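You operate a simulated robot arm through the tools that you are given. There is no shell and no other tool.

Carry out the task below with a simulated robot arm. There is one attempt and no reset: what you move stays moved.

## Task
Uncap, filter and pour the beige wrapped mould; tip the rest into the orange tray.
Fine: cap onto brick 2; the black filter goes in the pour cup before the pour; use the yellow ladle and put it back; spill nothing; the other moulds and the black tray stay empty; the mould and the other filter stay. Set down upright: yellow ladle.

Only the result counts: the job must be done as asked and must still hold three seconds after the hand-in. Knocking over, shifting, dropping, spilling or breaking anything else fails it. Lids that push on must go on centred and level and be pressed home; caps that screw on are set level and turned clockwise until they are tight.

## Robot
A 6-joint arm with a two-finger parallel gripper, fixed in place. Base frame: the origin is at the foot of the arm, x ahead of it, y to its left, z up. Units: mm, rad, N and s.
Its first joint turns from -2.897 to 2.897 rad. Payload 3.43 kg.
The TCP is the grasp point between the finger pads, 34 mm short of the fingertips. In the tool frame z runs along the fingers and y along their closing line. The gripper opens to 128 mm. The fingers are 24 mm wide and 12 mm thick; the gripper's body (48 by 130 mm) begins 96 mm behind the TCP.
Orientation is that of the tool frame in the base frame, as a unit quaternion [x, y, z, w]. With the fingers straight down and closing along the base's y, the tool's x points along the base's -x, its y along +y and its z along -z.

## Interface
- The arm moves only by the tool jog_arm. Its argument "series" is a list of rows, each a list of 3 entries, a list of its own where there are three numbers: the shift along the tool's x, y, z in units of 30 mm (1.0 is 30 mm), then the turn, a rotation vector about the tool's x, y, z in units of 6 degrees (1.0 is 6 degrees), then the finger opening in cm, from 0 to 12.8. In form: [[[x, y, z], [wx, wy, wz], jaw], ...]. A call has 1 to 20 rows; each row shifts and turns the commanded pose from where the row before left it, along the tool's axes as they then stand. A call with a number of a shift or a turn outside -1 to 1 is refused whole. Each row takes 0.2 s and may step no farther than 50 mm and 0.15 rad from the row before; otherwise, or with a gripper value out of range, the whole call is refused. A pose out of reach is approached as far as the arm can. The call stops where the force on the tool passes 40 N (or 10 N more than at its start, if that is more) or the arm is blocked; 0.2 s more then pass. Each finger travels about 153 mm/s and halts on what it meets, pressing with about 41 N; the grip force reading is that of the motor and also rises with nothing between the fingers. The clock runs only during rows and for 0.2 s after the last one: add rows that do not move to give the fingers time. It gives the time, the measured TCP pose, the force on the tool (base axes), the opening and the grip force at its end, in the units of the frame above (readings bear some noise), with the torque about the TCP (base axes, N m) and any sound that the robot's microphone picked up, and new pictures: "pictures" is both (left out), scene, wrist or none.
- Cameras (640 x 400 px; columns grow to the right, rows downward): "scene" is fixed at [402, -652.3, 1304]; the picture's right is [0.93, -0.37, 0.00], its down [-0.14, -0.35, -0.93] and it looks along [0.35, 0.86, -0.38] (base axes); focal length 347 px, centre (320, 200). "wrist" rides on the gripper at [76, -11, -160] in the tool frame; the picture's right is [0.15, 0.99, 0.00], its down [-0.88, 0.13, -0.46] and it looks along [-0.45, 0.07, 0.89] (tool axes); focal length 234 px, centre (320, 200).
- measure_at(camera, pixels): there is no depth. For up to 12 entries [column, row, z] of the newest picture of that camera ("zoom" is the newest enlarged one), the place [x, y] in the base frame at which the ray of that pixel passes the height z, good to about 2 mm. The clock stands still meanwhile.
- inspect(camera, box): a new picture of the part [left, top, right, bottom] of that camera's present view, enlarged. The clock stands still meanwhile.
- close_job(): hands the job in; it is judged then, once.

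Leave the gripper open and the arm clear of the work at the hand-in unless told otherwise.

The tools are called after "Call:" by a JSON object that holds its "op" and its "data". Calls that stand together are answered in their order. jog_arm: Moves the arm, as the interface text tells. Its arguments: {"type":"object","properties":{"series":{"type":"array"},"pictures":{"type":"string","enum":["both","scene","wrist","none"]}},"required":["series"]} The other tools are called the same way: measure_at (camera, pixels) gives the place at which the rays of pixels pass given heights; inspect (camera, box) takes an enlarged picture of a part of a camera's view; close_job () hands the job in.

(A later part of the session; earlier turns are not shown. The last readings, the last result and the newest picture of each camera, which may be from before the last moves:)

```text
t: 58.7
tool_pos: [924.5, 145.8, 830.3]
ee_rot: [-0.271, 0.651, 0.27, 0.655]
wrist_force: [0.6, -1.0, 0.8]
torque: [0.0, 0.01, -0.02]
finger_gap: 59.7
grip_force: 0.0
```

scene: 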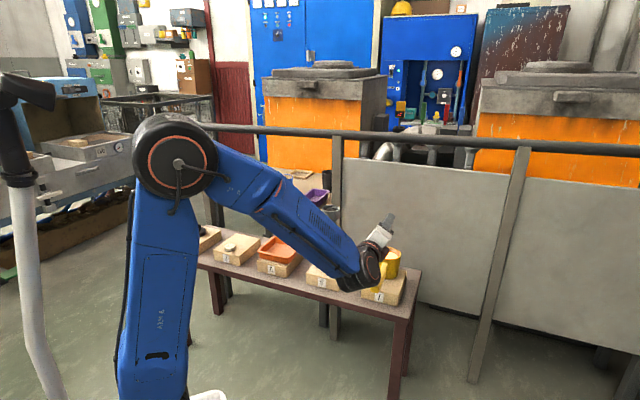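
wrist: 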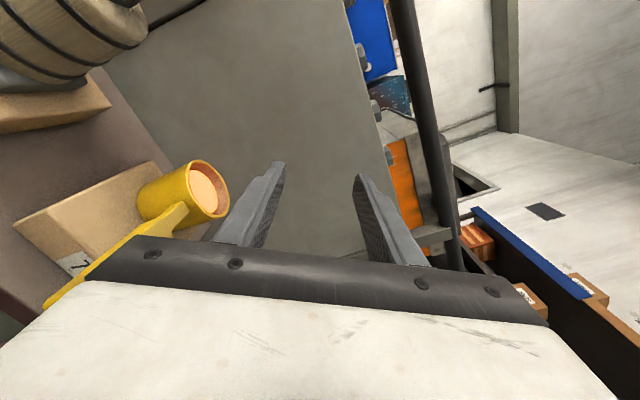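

I move back along the tool axis by 118 mm, so the tips clear the handle end, and then down toward handle height.

Call:
{"op": "jog_arm", "data": {"series": [[[0, 0, -0.7], [0, 0, 0], 6.0], [[0, 0, -1], [0, 0, 0], 6.0], [[0, 0, -1], [0, 0, 0], 6.0], [[0, 0, -0.9], [0, 0, 0], 6.0], [[0.3, 0, -0.35], [0, 0, 0], 6.0], [[0.9, 0, 0], [0, 0, 0], 6.0], [[0.9, 0, 0], [0, 0, 0], 6.0], [[0.9, 0, 0], [0, 0, 0], 6.0], [[0.9, 0, 0], [0, 0, 0], 6.0], [[0.9, 0, 0], [0, 0, 0], 6.0], [[0.9, 0, 0], [0, 0, 0], 6.0], [[0.5, 0, 0], [0, 0, 0], 6.0], [[0, 0, 0], [0, 0, 0], 6.0]]}}

Call:
{"op": "inspect", "data": {"camera": "scene", "box": [320, 200, 430, 320]}}

Call:
{"op": "inspect", "data": {"camera": "wrist", "box": [200, 60, 440, 240]}}

```text
t: 61.5
tool_pos: [840.5, 62.2, 645.0]
ee_rot: [-0.271, 0.652, 0.271, 0.654]
wrist_force: [0.2, -0.4, 0.0]
torque: [0.0, 0.04, 0.01]
finger_gap: 60.1
grip_force: 0.0
```

scene: 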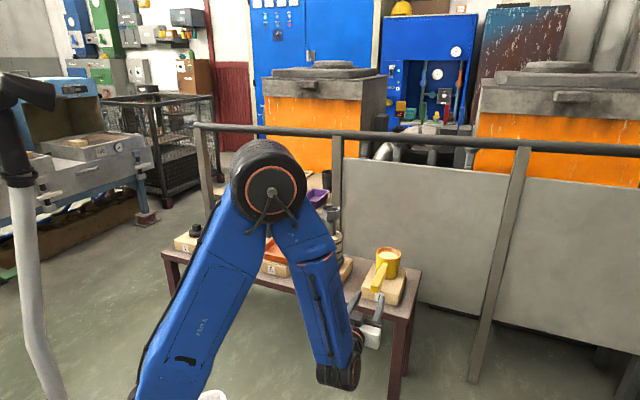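
wrist: 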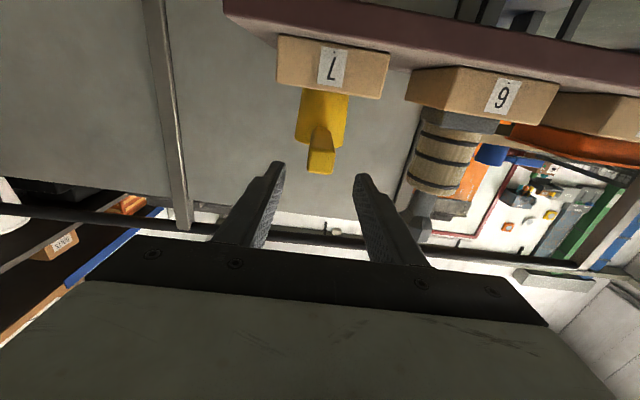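

```text
3.33 times, centred on (375, 260) of scene
```

zoom: 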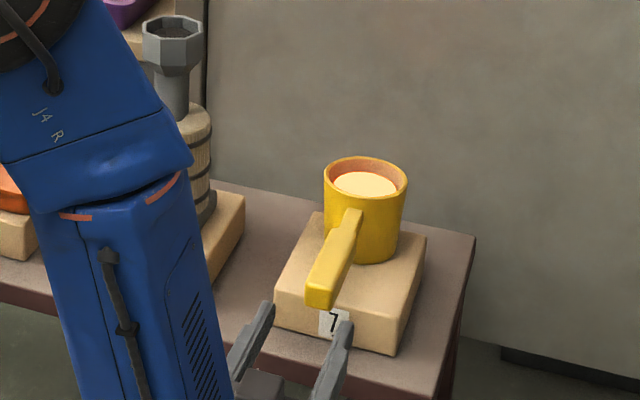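

```text
2.22 times, centred on (320, 150) of wrist
```

zoom: 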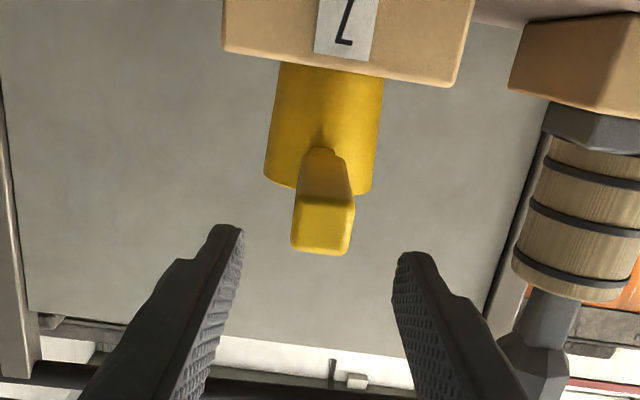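

The end face of the handle shows at about (321, 162). That puts its centre 3.6 mm below and 1.5 mm left of the tool axis, and the azimuth matches to 0.3°. I correct that and advance 80 mm along the handle first.

Call:
{"op": "jog_arm", "data": {"series": [[[0.11, 0.035, 0], [0, 0, 0], 6.0], [[0, 0, 0.6], [0, 0, 0], 6.0], [[0, 0, 0.8], [0, 0, 0], 6.0], [[0, 0, 0.8], [0, 0, 0], 6.0], [[0, 0, 0.5], [0, 0, 0], 6.0], [[0, 0, 0], [0, 0, 0], 6.0]]}}

Call:
{"op": "inspect", "data": {"camera": "wrist", "box": [200, 60, 440, 240]}}

Call:
{"op": "inspect", "data": {"camera": "scene", "box": [330, 220, 430, 320]}}

```text
t: 62.9
tool_pos: [898.6, 121.3, 640.7]
ee_rot: [-0.27, 0.652, 0.27, 0.655]
wrist_force: [0.4, -0.4, -0.6]
torque: [-0.03, 0.02, -0.01]
finger_gap: 60.2
grip_force: 0.1
```

scene: 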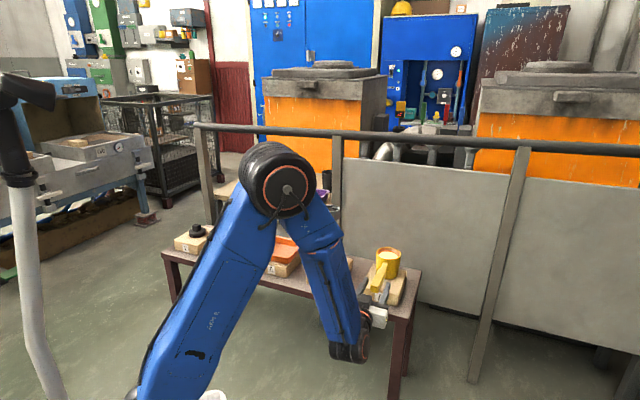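
wrist: 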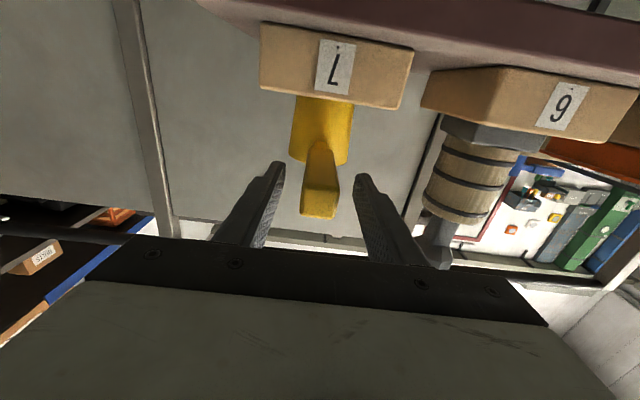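

```text
2.22 times, centred on (320, 150) of wrist
```

zoom: 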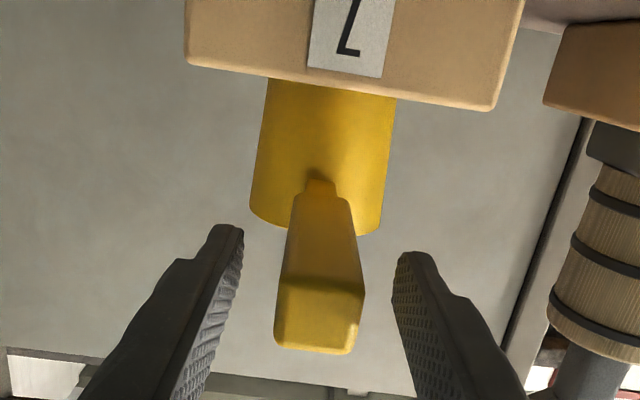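

```text
4.00 times, centred on (380, 270) of scene
```

zoom: 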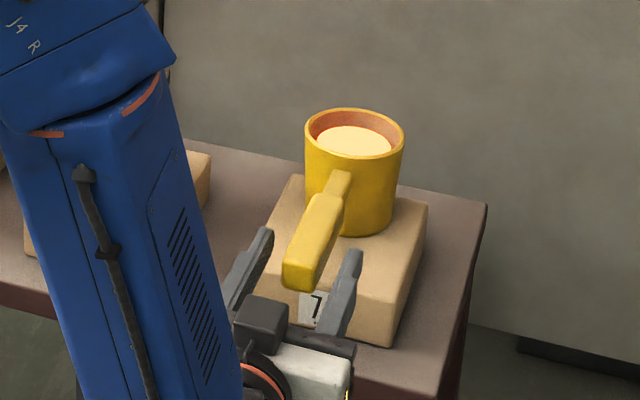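

The handle axis now lies on the tool axis to within 0.5 mm, and the handle is level. I advance 50 mm more so the tips reach just short of the neck.

Call:
{"op": "jog_arm", "data": {"series": [[[0, 0, 0.6], [0, 0, 0], 6.0], [[0, 0, 0.6], [0, 0, 0], 6.0], [[0, 0, 0.4], [0, 0, 0], 6.0], [[0, 0, 0.08], [0, 0, 0], 6.0], [[0, 0, 0], [0, 0, 0], 6.0]]}}

Call:
{"op": "inspect", "data": {"camera": "wrist", "box": [200, 60, 440, 240]}}

Call:
{"op": "inspect", "data": {"camera": "scene", "box": [330, 220, 430, 320]}}

```text
t: 64.1
tool_pos: [932.4, 157.1, 641.7]
ee_rot: [-0.27, 0.652, 0.27, 0.655]
wrist_force: [-0.1, -0.4, -0.9]
torque: [-0.01, -0.01, 0.01]
finger_gap: 60.0
grip_force: 0.0
```

scene: 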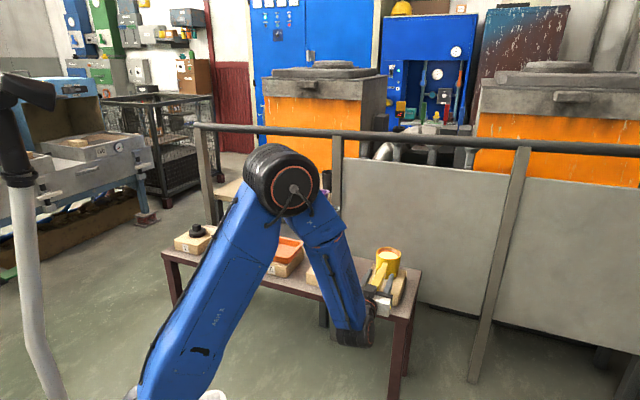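
wrist: 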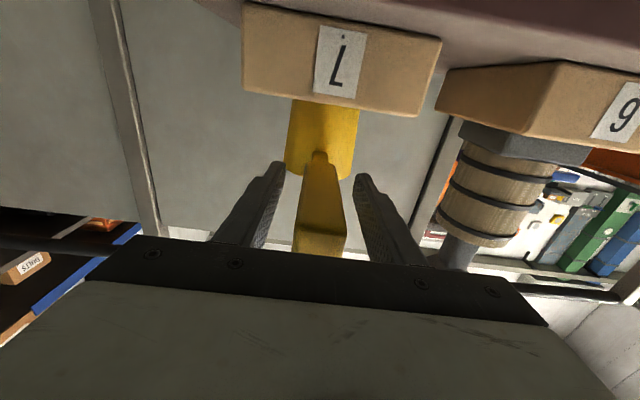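

```text
2.22 times, centred on (320, 150) of wrist
```

zoom: 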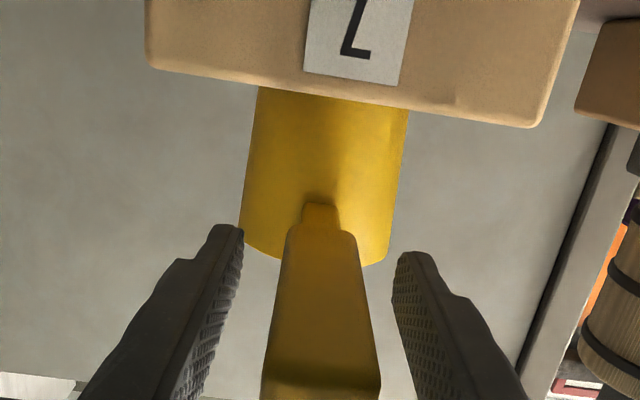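

```text
4.00 times, centred on (380, 270) of scene
```

zoom: 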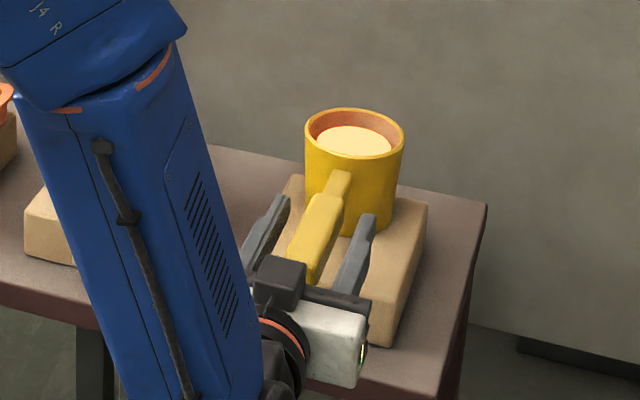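

The fingers straddle the grip with the tips level with the step before the neck. I close in small steps so the ladle isn't jolted.

Call:
{"op": "jog_arm", "data": {"series": [[[0, 0, 0], [0, 0, 0], 4.5], [[0, 0, 0], [0, 0, 0], 3.8], [[0, 0, 0], [0, 0, 0], 3.4], [[0, 0, 0], [0, 0, 0], 3.2], [[0, 0, 0], [0, 0, 0], 3.1], [[0, 0, 0], [0, 0, 0], 3.0], [[0, 0, 0], [0, 0, 0], 2.9], [[0, 0, 0], [0, 0, 0], 2.8], [[0, 0, 0], [0, 0, 0], 2.7], [[0, 0, 0], [0, 0, 0], 2.6], [[0, 0, 0], [0, 0, 0], 2.5], [[0, 0, 0], [0, 0, 0], 2.4], [[0, 0, 0], [0, 0, 0], 2.3], [[0, 0, 0], [0, 0, 0], 2.2], [[0, 0, 0], [0, 0, 0], 2.1], [[0, 0, 0], [0, 0, 0], 2.0], [[0, 0, 0], [0, 0, 0], 1.8], [[0, 0, 0], [0, 0, 0], 1.6], [[0, 0, 0], [0, 0, 0], 1.6], [[0, 0, 0], [0, 0, 0], 1.6]]}}

Call:
{"op": "inspect", "data": {"camera": "wrist", "box": [200, 60, 440, 240]}}

Call:
{"op": "inspect", "data": {"camera": "scene", "box": [330, 220, 430, 320]}}

```text
t: 68.3
tool_pos: [932.3, 157.0, 641.1]
ee_rot: [-0.271, 0.651, 0.271, 0.655]
wrist_force: [1.3, -0.2, 0.3]
torque: [0.16, -0.02, -0.18]
finger_gap: 28.1
grip_force: 40.9
```

scene: 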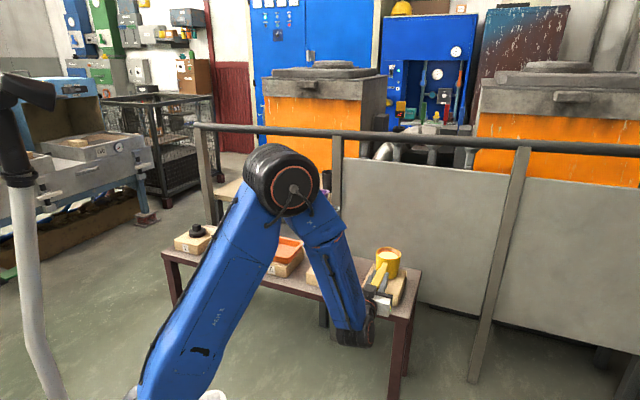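
wrist: 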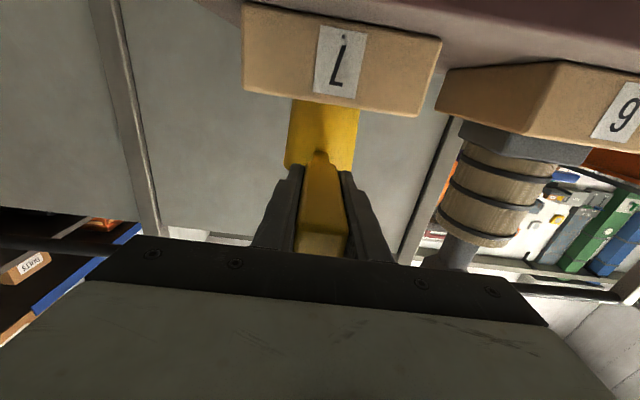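

```text
2.22 times, centred on (320, 150) of wrist
```

zoom: 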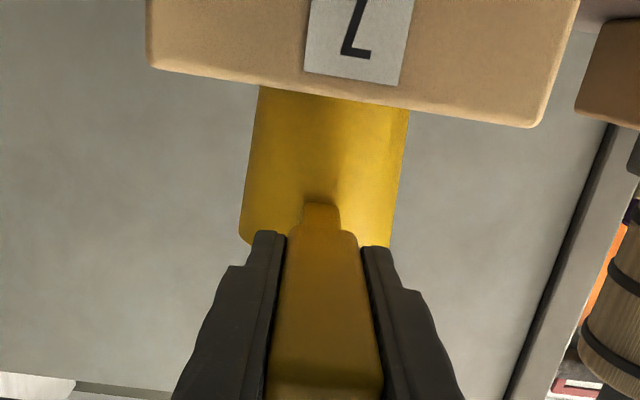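

```text
4.00 times, centred on (380, 270) of scene
```

zoom: 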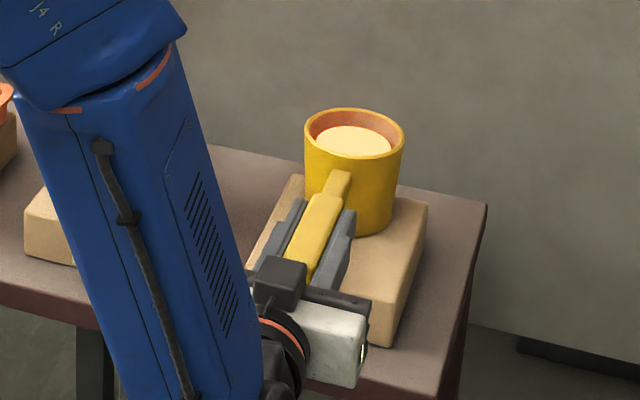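

The ladle is gripped (gap 28.1 mm, 40.9 N). I note the place to return to: TCP (932.3, 157.0, 641.1). I lift 6 mm very gently (tool −x is up) and check for slip.

Call:
{"op": "jog_arm", "data": {"series": [[[-0.03, 0, 0], [0, 0, 0], 1.6], [[-0.05, 0, 0], [0, 0, 0], 1.6], [[-0.06, 0, 0], [0, 0, 0], 1.6], [[-0.06, 0, 0], [0, 0, 0], 1.6], [[0, 0, 0], [0, 0, 0], 1.6]]}}

Call:
{"op": "inspect", "data": {"camera": "wrist", "box": [200, 60, 440, 240]}}

Call:
{"op": "inspect", "data": {"camera": "scene", "box": [330, 220, 430, 320]}}

```text
t: 69.5
tool_pos: [933.9, 155.9, 648.7]
ee_rot: [-0.27, 0.652, 0.27, 0.655]
wrist_force: [0.4, -0.5, -4.0]
torque: [-0.3, 0.32, 0.01]
finger_gap: 28.3
grip_force: 40.6
```

scene: 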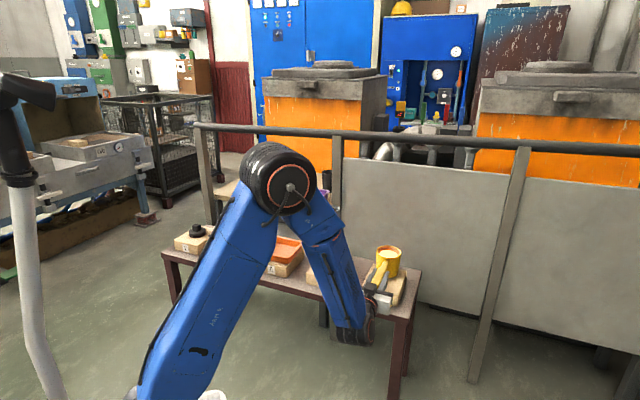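
wrist: 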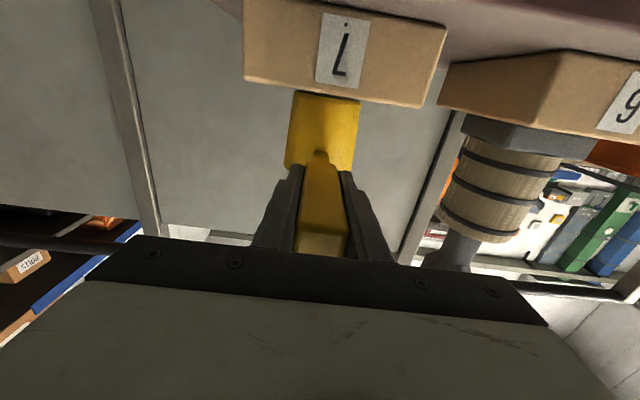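

```text
2.22 times, centred on (320, 150) of wrist
```

zoom: 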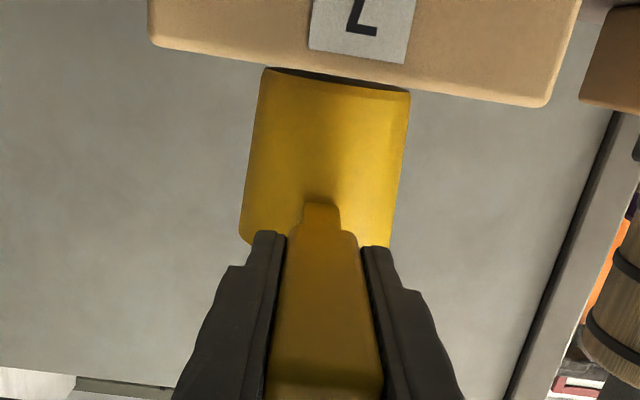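

```text
4.00 times, centred on (380, 270) of scene
```

zoom: 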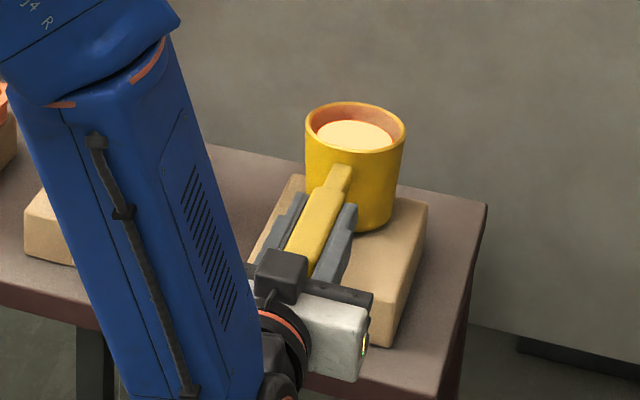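

The ladle lifts with no slip (about 4 N, view unchanged), and the liquid is level. I raise it slowly and steadily, straight up.

Call:
{"op": "jog_arm", "data": {"series": [[[-0.1, 0, 0], [0, 0, 0], 1.6], [[-0.2, 0, 0], [0, 0, 0], 1.6], [[-0.3, 0, 0], [0, 0, 0], 1.6], [[-0.4, 0, 0], [0, 0, 0], 1.6], [[-0.5, 0, 0], [0, 0, 0], 1.6], [[-0.5, 0, 0], [0, 0, 0], 1.6], [[-0.5, 0, 0], [0, 0, 0], 1.6], [[-0.5, 0, 0], [0, 0, 0], 1.6], [[-0.5, 0, 0], [0, 0, 0], 1.6], [[-0.5, 0, 0], [0, 0, 0], 1.6], [[-0.5, 0, 0], [0, 0, 0], 1.6], [[-0.5, 0, 0], [0, 0, 0], 1.6], [[-0.5, 0, 0], [0, 0, 0], 1.6], [[-0.5, 0, 0], [0, 0, 0], 1.6], [[-0.5, 0, 0], [0, 0, 0], 1.6], [[-0.4, 0, 0], [0, 0, 0], 1.6], [[-0.3, 0, 0], [0, 0, 0], 1.6], [[-0.2, 0, 0], [0, 0, 0], 1.6], [[-0.1, 0, 0], [0, 0, 0], 1.6], [[0, 0, 0], [0, 0, 0], 1.6]]}}

Call:
{"op": "inspect", "data": {"camera": "scene", "box": [330, 140, 450, 260]}}

Call:
{"op": "inspect", "data": {"camera": "wrist", "box": [200, 60, 440, 240]}}

```text
t: 73.7
tool_pos: [932.7, 154.6, 872.6]
ee_rot: [-0.271, 0.652, 0.271, 0.654]
wrist_force: [-0.2, -0.2, -4.5]
torque: [-0.32, 0.28, 0.02]
finger_gap: 27.9
grip_force: 40.7
```

scene: 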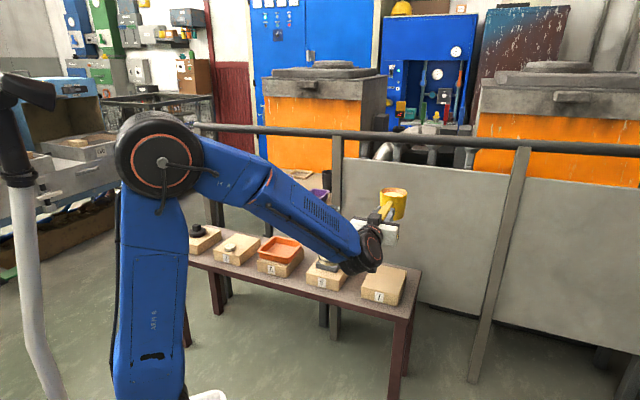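
wrist: 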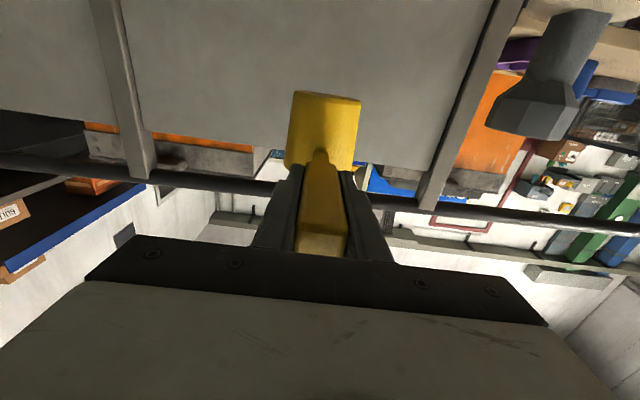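

```text
3.33 times, centred on (390, 200) of scene
```

zoom: 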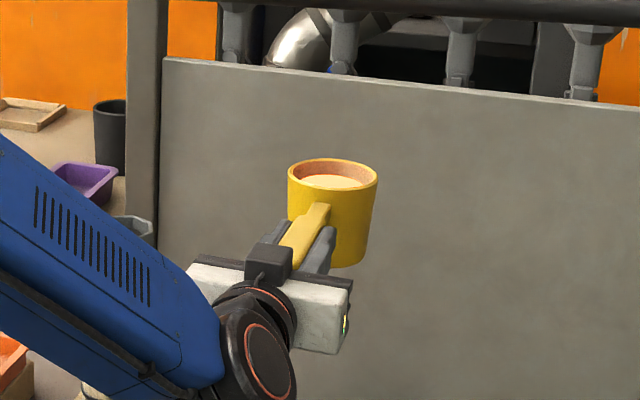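

```text
2.22 times, centred on (320, 150) of wrist
```

zoom: 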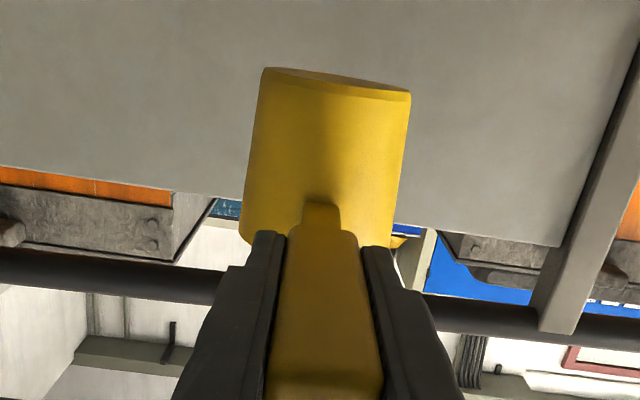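

The ladle is level and firmly held. I now carry it slowly left, raising it slightly, to the place beside and above the pour cup. The target is TCP (723, 323, 908), with the right-hand lip over the cup.

Call:
{"op": "jog_arm", "data": {"series": [[[-0.06, 0.15, -0.05], [0, 0, 0], 1.6], [[-0.1, 0.3, -0.05], [0, 0, 0], 1.6], [[-0.13, 0.45, -0.05], [0, 0, 0], 1.6], [[-0.15, 0.52, -0.05], [0, 0, 0], 1.6], [[-0.15, 0.52, -0.05], [0, 0, 0], 1.6], [[-0.13, 0.52, -0.05], [0, 0, 0], 1.6], [[-0.12, 0.52, -0.05], [0, 0, 0], 1.6], [[-0.1, 0.52, -0.05], [0, 0, 0], 1.6], [[-0.08, 0.52, -0.05], [0, 0, 0], 1.6], [[-0.06, 0.52, -0.05], [0, 0, 0], 1.6], [[-0.05, 0.52, -0.05], [0, 0, 0], 1.6], [[-0.03, 0.52, -0.05], [0, 0, 0], 1.6], [[-0.01, 0.52, -0.05], [0, 0, 0], 1.6], [[0, 0.52, -0.05], [0, 0, 0], 1.6], [[0, 0.52, -0.05], [0, 0, 0], 1.6], [[0, 0.52, -0.05], [0, 0, 0], 1.6], [[0, 0.5, -0.05], [0, 0, 0], 1.6], [[0, 0.4, -0.05], [0, 0, 0], 1.6], [[0, 0.25, -0.04], [0, 0, 0], 1.6], [[0, 0.1, -0.03], [0, 0, 0], 1.6]]}}

Call:
{"op": "inspect", "data": {"camera": "scene", "box": [280, 140, 400, 240]}}

```text
t: 77.9
tool_pos: [731.1, 312.4, 910.5]
ee_rot: [-0.273, 0.651, 0.272, 0.654]
wrist_force: [0.2, 0.7, -3.8]
torque: [-0.33, 0.31, 0.01]
finger_gap: 27.8
grip_force: 41.3
out of reach, approached as far as the arm can: row 18, 19
```

scene: 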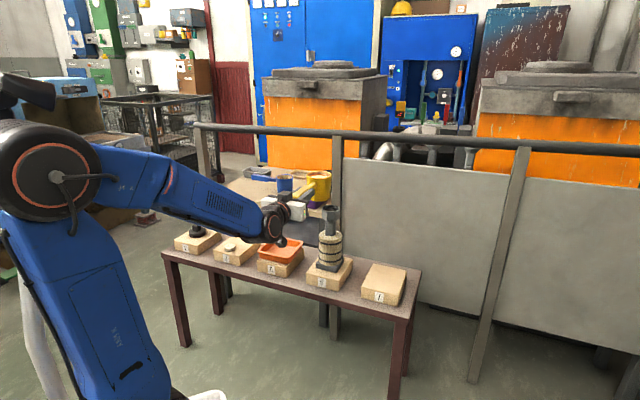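
wrist: 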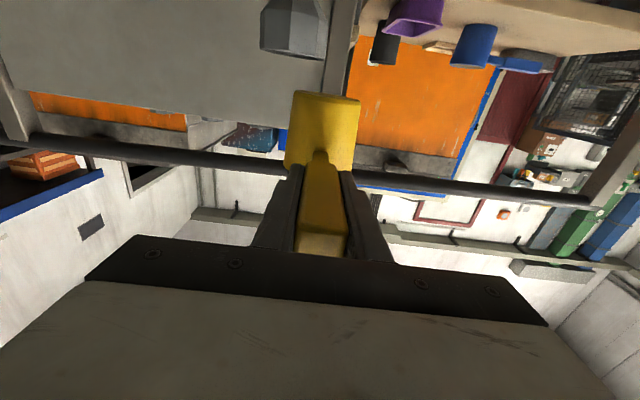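

```text
4.00 times, centred on (340, 190) of scene
```

zoom: 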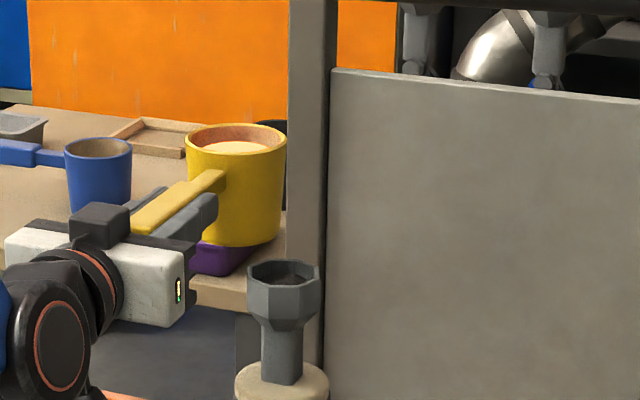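

The arm meets its inner reach limit at azimuth 45°. I swing the handle to azimuth 60°, which moves the wrist outward. First I step back 13 mm, then turn −15° about tool x in small steps, then recentre beside the cup.

Call:
{"op": "jog_arm", "data": {"series": [[[0, -0.2, 0], [0, 0, 0], 1.6], [[0, -0.25, 0], [0, 0, 0], 1.6], [[0, 0, 0], [-0.2, 0, 0], 1.6], [[0, 0, 0], [-0.35, 0, 0], 1.6], [[0, 0, 0], [-0.4, 0, 0], 1.6], [[0, 0, 0], [-0.4, 0, 0], 1.6], [[0, 0, 0], [-0.4, 0, 0], 1.6], [[0, 0, 0], [-0.35, 0, 0], 1.6], [[0, 0, 0], [-0.25, 0, 0], 1.6], [[0, 0, 0], [-0.15, 0, 0], 1.6], [[0, 0, 0], [0, 0, 0], 1.6]]}}

Call:
{"op": "inspect", "data": {"camera": "scene", "box": [280, 140, 400, 240]}}

```text
t: 80.3
tool_pos: [740.2, 303.9, 910.3]
ee_rot: [-0.354, 0.611, 0.354, 0.614]
wrist_force: [0.4, -0.2, -3.9]
torque: [-0.38, 0.23, -0.04]
finger_gap: 27.7
grip_force: 40.8
```

scene: 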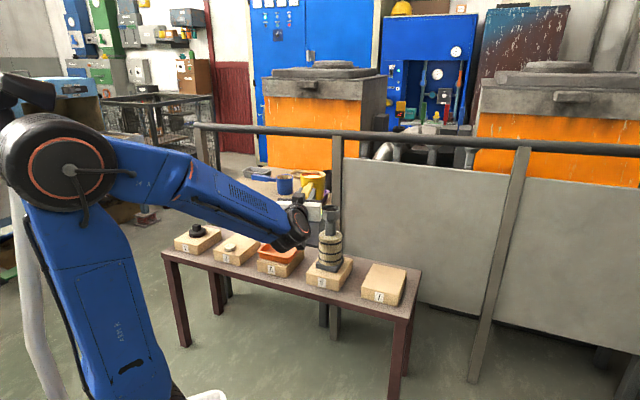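
wrist: 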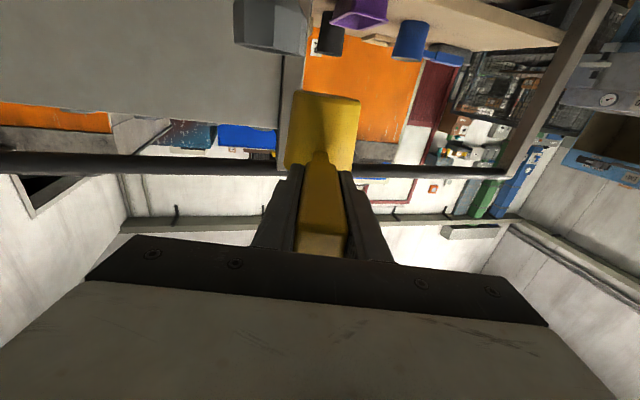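

```text
4.00 times, centred on (340, 190) of scene
```

zoom: 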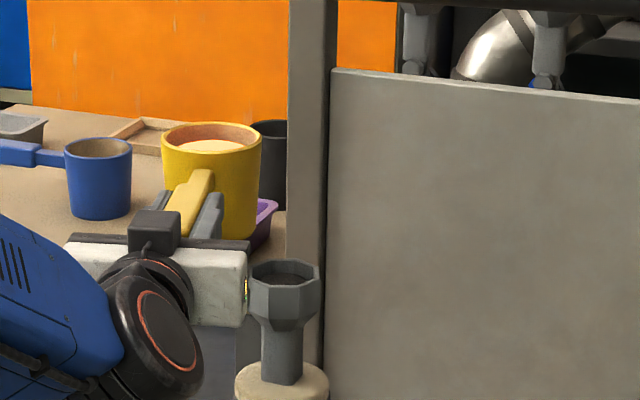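

The azimuth is now 60° and the ladle is level, left of and above the cup. I check the rim location with the scene camera (rim ellipse centre near (313, 175.5)) before fine positioning.

Call:
{"op": "measure_at", "data": {"camera": "scene", "pixels": [[313, 175.5, 931], [300.5, 175, 931], [325.5, 177, 931], [331, 207.5, 815], [322, 208, 815], [340.3, 208, 815]]}}

Call:
{"op": "inspect", "data": {"camera": "scene", "box": [290, 160, 360, 230]}}

```text
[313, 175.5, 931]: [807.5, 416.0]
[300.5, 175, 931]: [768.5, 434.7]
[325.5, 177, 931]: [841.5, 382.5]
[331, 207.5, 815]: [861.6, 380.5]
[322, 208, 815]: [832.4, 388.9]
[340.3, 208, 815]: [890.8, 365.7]
```

```text
5.71 times, centred on (325, 195) of scene
```

zoom: 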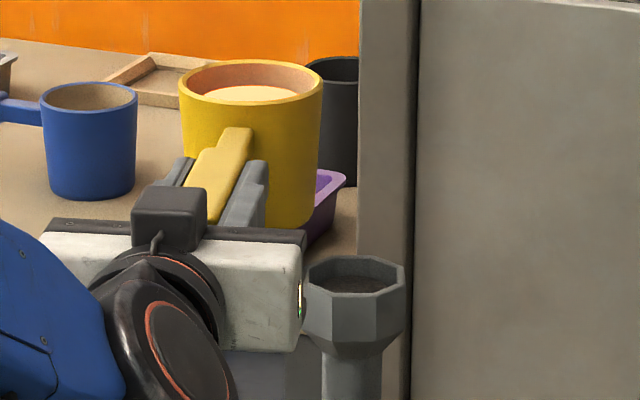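

The measured rim centre (807, 416) matches my prediction, and the pour cup centre is confirmed near (855–858, 374). I move the last bit: 11 mm back, 7.5 mm right and 11 mm down, so the right lip stands just left of the cup centre.

Call:
{"op": "jog_arm", "data": {"series": [[[0.1, -0.06, -0.09], [0, 0, 0], 1.6], [[0.14, -0.1, -0.14], [0, 0, 0], 1.6], [[0.1, -0.09, -0.14], [0, 0, 0], 1.6], [[0.04, 0, 0], [0, 0, 0], 1.6], [[0, 0, 0], [0, 0, 0], 1.6]], "pictures": "scene"}}

Call:
{"op": "inspect", "data": {"camera": "scene", "box": [290, 160, 360, 230]}}

```text
t: 81.5
tool_pos: [740.4, 290.7, 899.1]
ee_rot: [-0.353, 0.611, 0.352, 0.615]
wrist_force: [0.9, 0.1, -3.9]
torque: [-0.38, 0.19, 0.0]
finger_gap: 28.0
grip_force: 40.9
```

scene: 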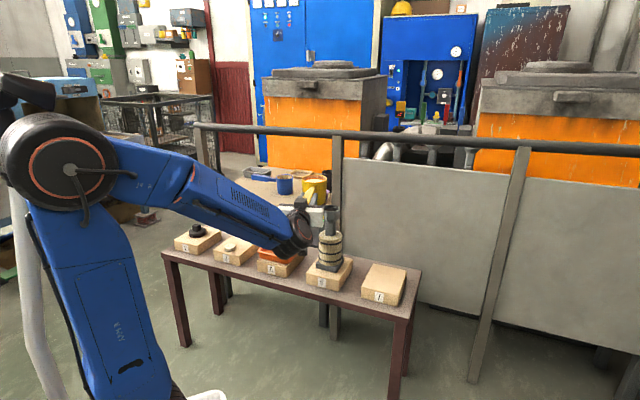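

```text
5.71 times, centred on (325, 195) of scene
```

zoom: 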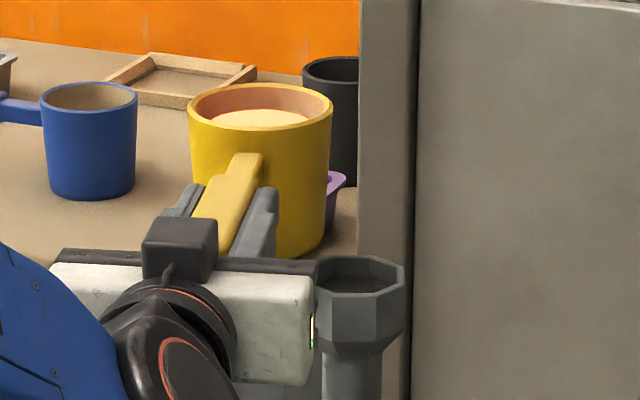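

Everything is placed. I begin the roll: 9° in slow steps (the liquid should stay below the lip), and check the dip direction.

Call:
{"op": "jog_arm", "data": {"series": [[[0, 0, 0], [0, 0, 0.2], 1.6], [[0, 0, 0], [0, 0, 0.3], 1.6], [[0, 0, 0], [0, 0, 0.4], 1.6], [[0, 0, 0], [0, 0, 0.4], 1.6], [[0, 0, 0], [0, 0, 0.2], 1.6], [[0, 0, 0], [0, 0, 0], 1.6]], "pictures": "scene"}}

Call:
{"op": "inspect", "data": {"camera": "scene", "box": [290, 160, 360, 230]}}

```text
t: 82.9
tool_pos: [739.9, 291.5, 898.7]
ee_rot: [-0.304, 0.637, 0.4, 0.585]
wrist_force: [-0.5, 0.5, -3.0]
torque: [-0.39, 0.17, 0.0]
finger_gap: 27.8
grip_force: 40.7
```

scene: 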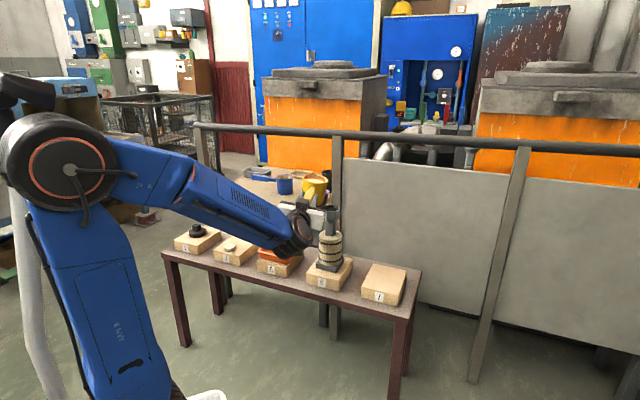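

```text
5.71 times, centred on (325, 195) of scene
```

zoom: 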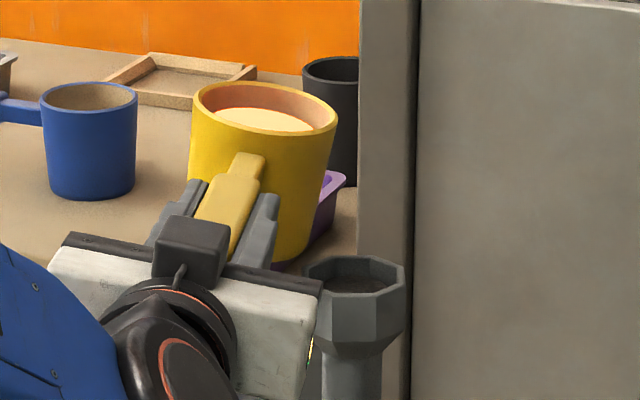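

The right lip dips as intended and nothing flows yet. I continue to 14° and look.

Call:
{"op": "jog_arm", "data": {"series": [[[0, 0, 0], [0, 0, 0.2], 1.6], [[0, 0, 0], [0, 0, 0.2], 1.6], [[0, 0, 0], [0, 0, 0.2], 1.6], [[0, 0, 0], [0, 0, 0.2], 1.6], [[0, 0, 0], [0, 0, 0], 1.6]], "pictures": "scene"}}

Call:
{"op": "inspect", "data": {"camera": "scene", "box": [290, 160, 360, 230]}}

```text
t: 84.1
tool_pos: [741.4, 289.1, 898.3]
ee_rot: [-0.276, 0.65, 0.424, 0.567]
wrist_force: [-0.1, 0.4, -5.1]
torque: [-0.38, 0.16, 0.0]
finger_gap: 28.1
grip_force: 41.0
```

scene: 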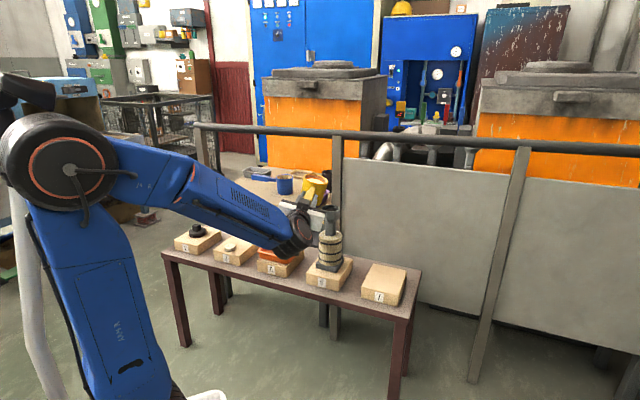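

```text
5.71 times, centred on (325, 195) of scene
```

zoom: 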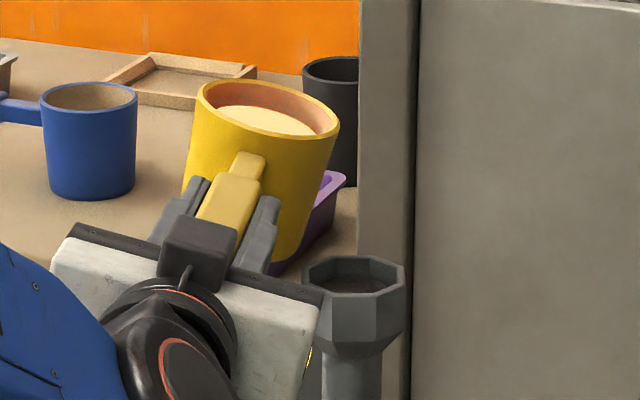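

At 14° nothing flows yet. I go on in 1° steps with pauses, watching the cup.

Call:
{"op": "jog_arm", "data": {"series": [[[0, 0, 0], [0, 0, 0.167], 1.6], [[0, 0, 0], [0, 0, 0], 1.6], [[0, 0, 0], [0, 0, 0.167], 1.6], [[0, 0, 0], [0, 0, 0], 1.6]], "pictures": "scene"}}

Call:
{"op": "inspect", "data": {"camera": "scene", "box": [290, 160, 360, 230]}}

```text
t: 85.1
tool_pos: [741.1, 292.0, 898.8]
ee_rot: [-0.266, 0.654, 0.434, 0.56]
wrist_force: [-0.6, -0.2, -4.2]
torque: [-0.38, 0.19, -0.02]
finger_gap: 27.9
grip_force: 41.2
```

scene: 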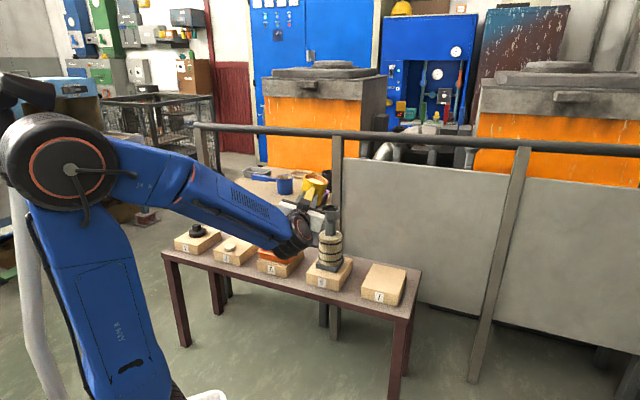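

```text
5.71 times, centred on (325, 195) of scene
```

zoom: 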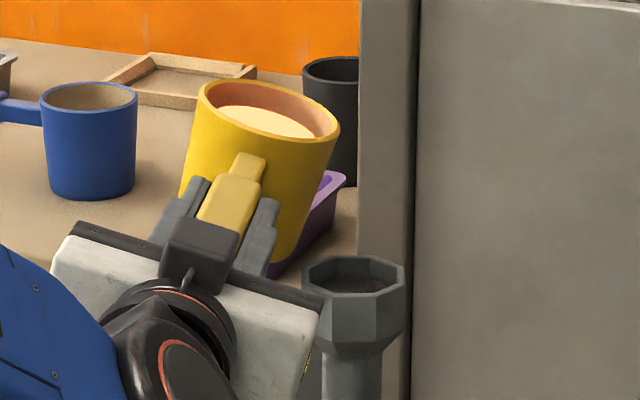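

Call:
{"op": "jog_arm", "data": {"series": [[[0, 0, 0], [0, 0, 0.167], 1.6], [[0, 0, 0], [0, 0, 0], 1.6], [[0, 0, 0], [0, 0, 0.167], 1.6], [[0, 0, 0], [0, 0, 0], 1.6]], "pictures": "none"}}

Call:
{"op": "inspect", "data": {"camera": "scene", "box": [300, 165, 355, 225]}}

```text
t: 86.1
tool_pos: [741.7, 290.2, 898.3]
ee_rot: [-0.255, 0.658, 0.444, 0.552]
wrist_force: [1.0, -0.9, -3.4]
torque: [-0.42, 0.16, 0.02]
finger_gap: 27.9
grip_force: 41.2
```

```text
6.67 times, centred on (328, 195) of scene
```

zoom: 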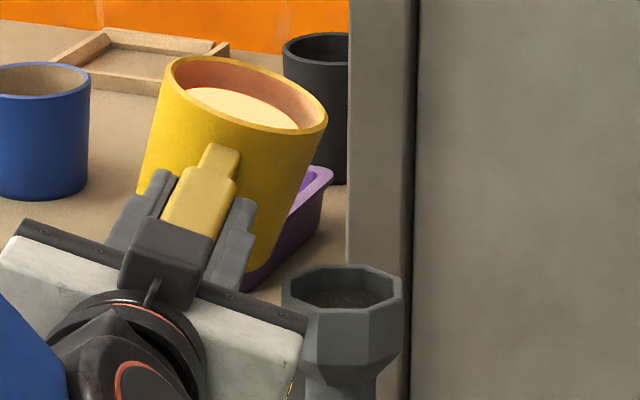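

Still nothing at 18°, and the drawn surface stays with the ladle. I continue in 1° steps with pauses.

Call:
{"op": "jog_arm", "data": {"series": [[[0, 0, 0], [0, 0, 0.167], 1.6], [[0, 0, 0], [0, 0, 0], 1.6], [[0, 0, 0], [0, 0, 0.167], 1.6], [[0, 0, 0], [0, 0, 0], 1.6]], "pictures": "none"}}

Call:
{"op": "inspect", "data": {"camera": "scene", "box": [300, 165, 355, 225]}}

```text
t: 87.1
tool_pos: [742.1, 290.6, 899.3]
ee_rot: [-0.243, 0.663, 0.454, 0.544]
wrist_force: [0.3, 0.5, -3.3]
torque: [-0.43, 0.16, 0.02]
finger_gap: 27.9
grip_force: 41.1
```

```text
6.67 times, centred on (328, 195) of scene
```

zoom: 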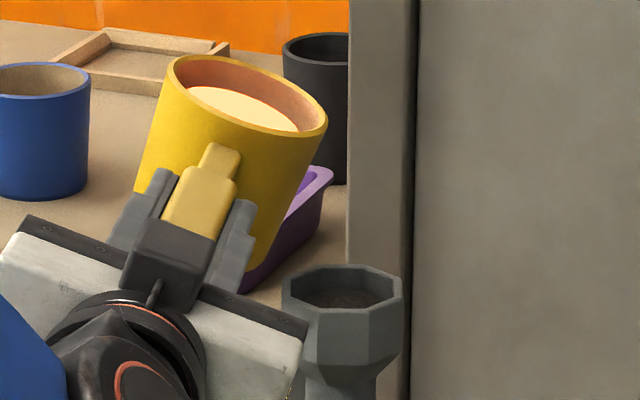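

Call:
{"op": "jog_arm", "data": {"series": [[[0, 0, 0], [0, 0, 0.167], 1.6], [[0, 0, 0], [0, 0, 0], 1.6], [[0, 0, 0], [0, 0, 0.167], 1.6], [[0, 0, 0], [0, 0, 0], 1.6]], "pictures": "none"}}

Call:
{"op": "inspect", "data": {"camera": "scene", "box": [300, 165, 355, 225]}}

```text
t: 88.1
tool_pos: [740.5, 288.9, 899.1]
ee_rot: [-0.231, 0.667, 0.462, 0.536]
wrist_force: [-0.3, 0.4, -4.0]
torque: [-0.44, 0.13, -0.01]
finger_gap: 27.9
grip_force: 41.1
```

```text
6.67 times, centred on (328, 195) of scene
```

zoom: 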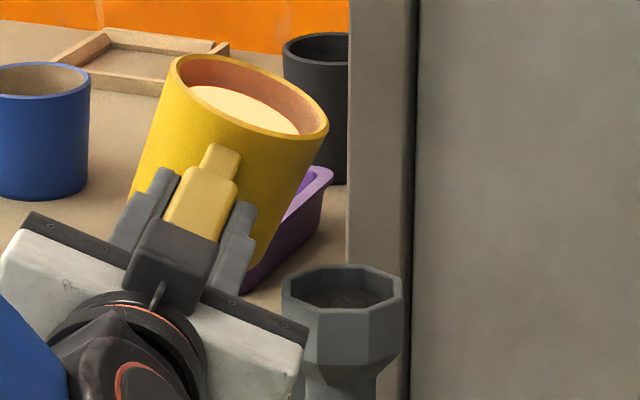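

Call:
{"op": "jog_arm", "data": {"series": [[[0, 0, 0], [0, 0, 0.167], 1.6], [[0, 0, 0], [0, 0, 0], 1.6], [[0, 0, 0], [0, 0, 0.167], 1.6], [[0, 0, 0], [0, 0, 0], 1.6]], "pictures": "none"}}

Call:
{"op": "inspect", "data": {"camera": "scene", "box": [300, 165, 355, 225]}}

```text
t: 89.1
tool_pos: [738.7, 289.7, 899.1]
ee_rot: [-0.219, 0.671, 0.472, 0.528]
wrist_force: [0.0, -0.2, -3.1]
torque: [-0.37, 0.14, 0.0]
finger_gap: 27.9
grip_force: 41.2
```

```text
6.67 times, centred on (328, 195) of scene
```

zoom: 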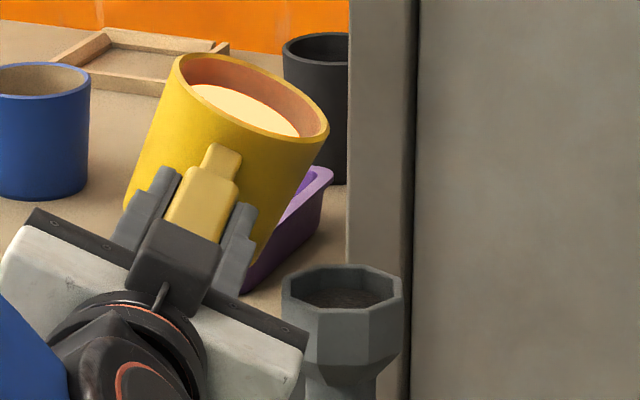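

At 24° there is no flow yet. I continue, also lowering a little as the ladle's bottom swings away from the cup.

Call:
{"op": "jog_arm", "data": {"series": [[[0, 0, 0], [0, 0, 0.167], 1.6], [[0, 0, 0], [0, 0, 0], 1.6], [[0, 0, 0], [0, 0, 0.167], 1.6], [[0, 0, 0], [0, 0, 0], 1.6]], "pictures": "none"}}

Call:
{"op": "inspect", "data": {"camera": "scene", "box": [300, 165, 355, 225]}}

```text
t: 90.1
tool_pos: [739.6, 290.2, 898.5]
ee_rot: [-0.207, 0.675, 0.481, 0.52]
wrist_force: [0.6, 0.1, -3.5]
torque: [-0.43, 0.13, 0.01]
finger_gap: 28.1
grip_force: 41.3
```

```text
6.67 times, centred on (328, 195) of scene
```

zoom: 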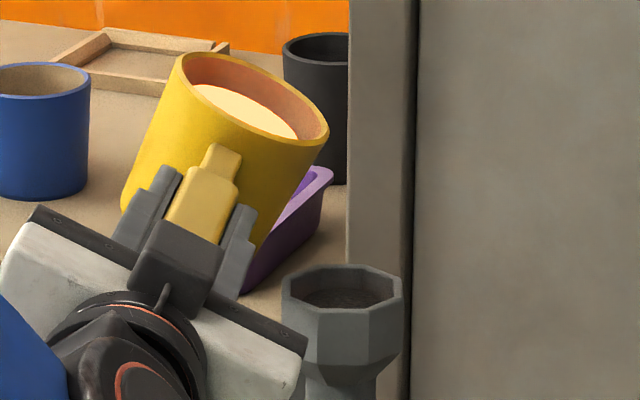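

Call:
{"op": "jog_arm", "data": {"series": [[[0.12, -0.058, 0], [0, 0, 0], 1.6], [[0.12, -0.058, 0], [0, 0, 0], 1.6], [[0, 0, 0], [0, 0, 0.167], 1.6], [[0, 0, 0], [0, 0, 0], 1.6], [[0, 0, 0], [0, 0, 0.167], 1.6], [[0, 0, 0], [0, 0, 0], 1.6]], "pictures": "none"}}

Call:
{"op": "inspect", "data": {"camera": "scene", "box": [300, 165, 355, 225]}}

```text
t: 91.5
tool_pos: [740.1, 291.1, 890.1]
ee_rot: [-0.196, 0.678, 0.491, 0.511]
wrist_force: [1.1, -0.3, -3.8]
torque: [-0.45, 0.16, -0.01]
finger_gap: 28.0
grip_force: 40.2
```

```text
6.67 times, centred on (328, 195) of scene
```

zoom: 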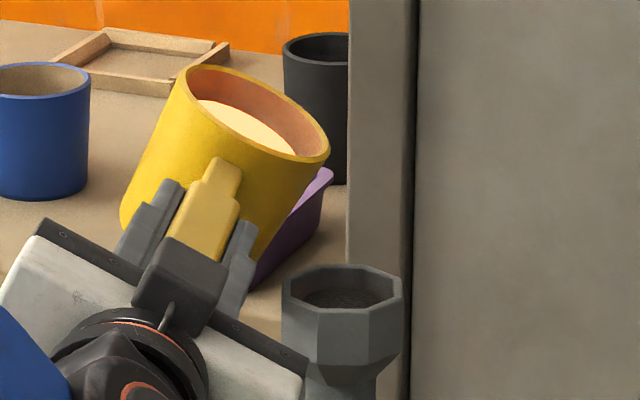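

Call:
{"op": "jog_arm", "data": {"series": [[[0.1, -0.05, 0], [0, 0, 0], 1.6], [[0.07, -0.04, 0], [0, 0, 0], 1.6], [[0, 0, 0], [0, 0, 0.167], 1.6], [[0, 0, 0], [0, 0, 0], 1.6], [[0, 0, 0], [0, 0, 0.167], 1.6], [[0, 0, 0], [0, 0, 0], 1.6], [[0, 0, 0], [0, 0, 0], 1.6]], "pictures": "none"}}

Call:
{"op": "inspect", "data": {"camera": "scene", "box": [300, 165, 355, 225]}}

```text
t: 93.1
tool_pos: [742.6, 290.0, 884.2]
ee_rot: [-0.184, 0.682, 0.499, 0.503]
wrist_force: [-0.3, -0.7, -3.8]
torque: [-0.45, 0.17, -0.03]
finger_gap: 27.7
grip_force: 40.4
```

```text
6.67 times, centred on (328, 195) of scene
```

zoom: 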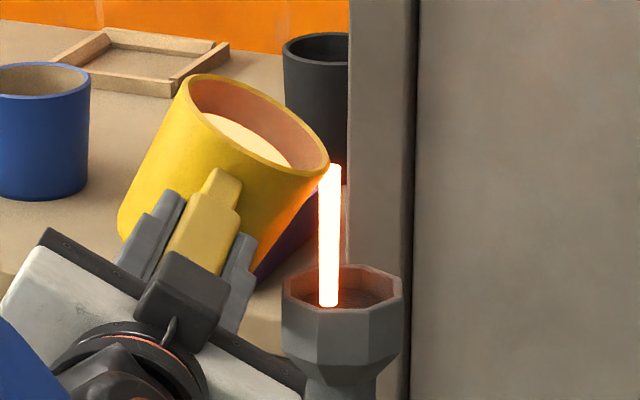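

A glowing stream now falls from the lip into the cup, landing inside it, slightly left and toward the camera from the centre. I shift 5 mm along the handle direction to centre it, hold the angle, and watch.

Call:
{"op": "jog_arm", "data": {"series": [[[0, 0, 0.09], [0, 0, 0], 1.6], [[0, 0, 0.08], [0, 0, 0], 1.6]], "pictures": "none"}}

Call:
{"op": "inspect", "data": {"camera": "scene", "box": [300, 165, 355, 225]}}

```text
t: 93.7
tool_pos: [744.8, 294.8, 885.1]
ee_rot: [-0.184, 0.681, 0.499, 0.502]
wrist_force: [-0.5, 0.4, -3.9]
torque: [-0.4, 0.17, -0.03]
finger_gap: 27.9
grip_force: 41.5
```

```text
6.67 times, centred on (328, 195) of scene
```

zoom: 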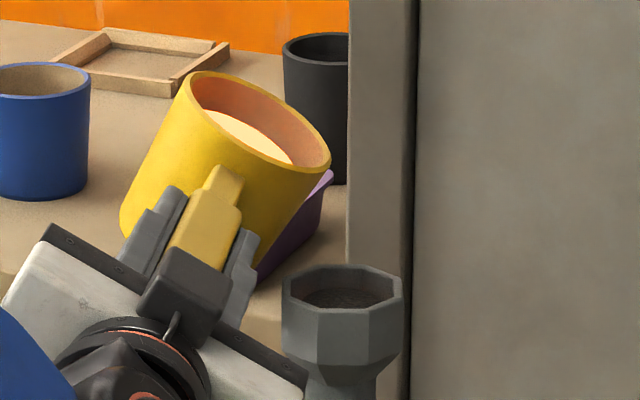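

The flow stops by itself once the level falls to the lip, so each degree gives a small measured pour. I continue in 1° steps with pauses, lowering slightly.

Call:
{"op": "jog_arm", "data": {"series": [[[0, 0, 0], [0, 0, 0.167], 1.6], [[0.043, -0.026, 0], [0, 0, 0], 1.6], [[0.043, -0.026, 0], [0, 0, 0.167], 1.6], [[0, 0, 0], [0, 0, 0], 1.6]], "pictures": "none"}}

Call:
{"op": "inspect", "data": {"camera": "scene", "box": [300, 165, 355, 225]}}

```text
t: 94.7
tool_pos: [743.4, 295.6, 882.2]
ee_rot: [-0.172, 0.684, 0.508, 0.493]
wrist_force: [0.0, -0.4, -3.3]
torque: [-0.44, 0.15, 0.0]
finger_gap: 27.9
grip_force: 40.7
```

```text
6.67 times, centred on (328, 195) of scene
```

zoom: 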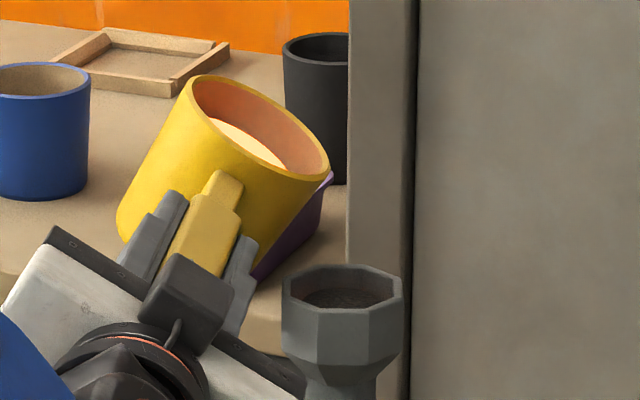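

Call:
{"op": "jog_arm", "data": {"series": [[[0.04, -0.026, 0], [0, 0, 0.167], 1.6], [[0, 0, 0], [0, 0, 0], 1.6], [[0.04, -0.026, 0], [0, 0, 0.167], 1.6], [[0, 0, 0], [0, 0, 0], 1.6]], "pictures": "none"}}

Call:
{"op": "inspect", "data": {"camera": "scene", "box": [300, 165, 355, 225]}}

```text
t: 95.7
tool_pos: [743.6, 294.5, 879.5]
ee_rot: [-0.16, 0.687, 0.516, 0.485]
wrist_force: [-0.3, 0.7, -3.4]
torque: [-0.4, 0.15, 0.0]
finger_gap: 27.8
grip_force: 41.2
```

```text
6.67 times, centred on (328, 195) of scene
```

zoom: 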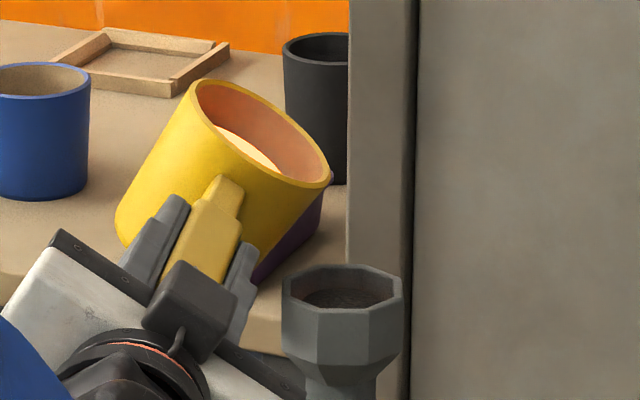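

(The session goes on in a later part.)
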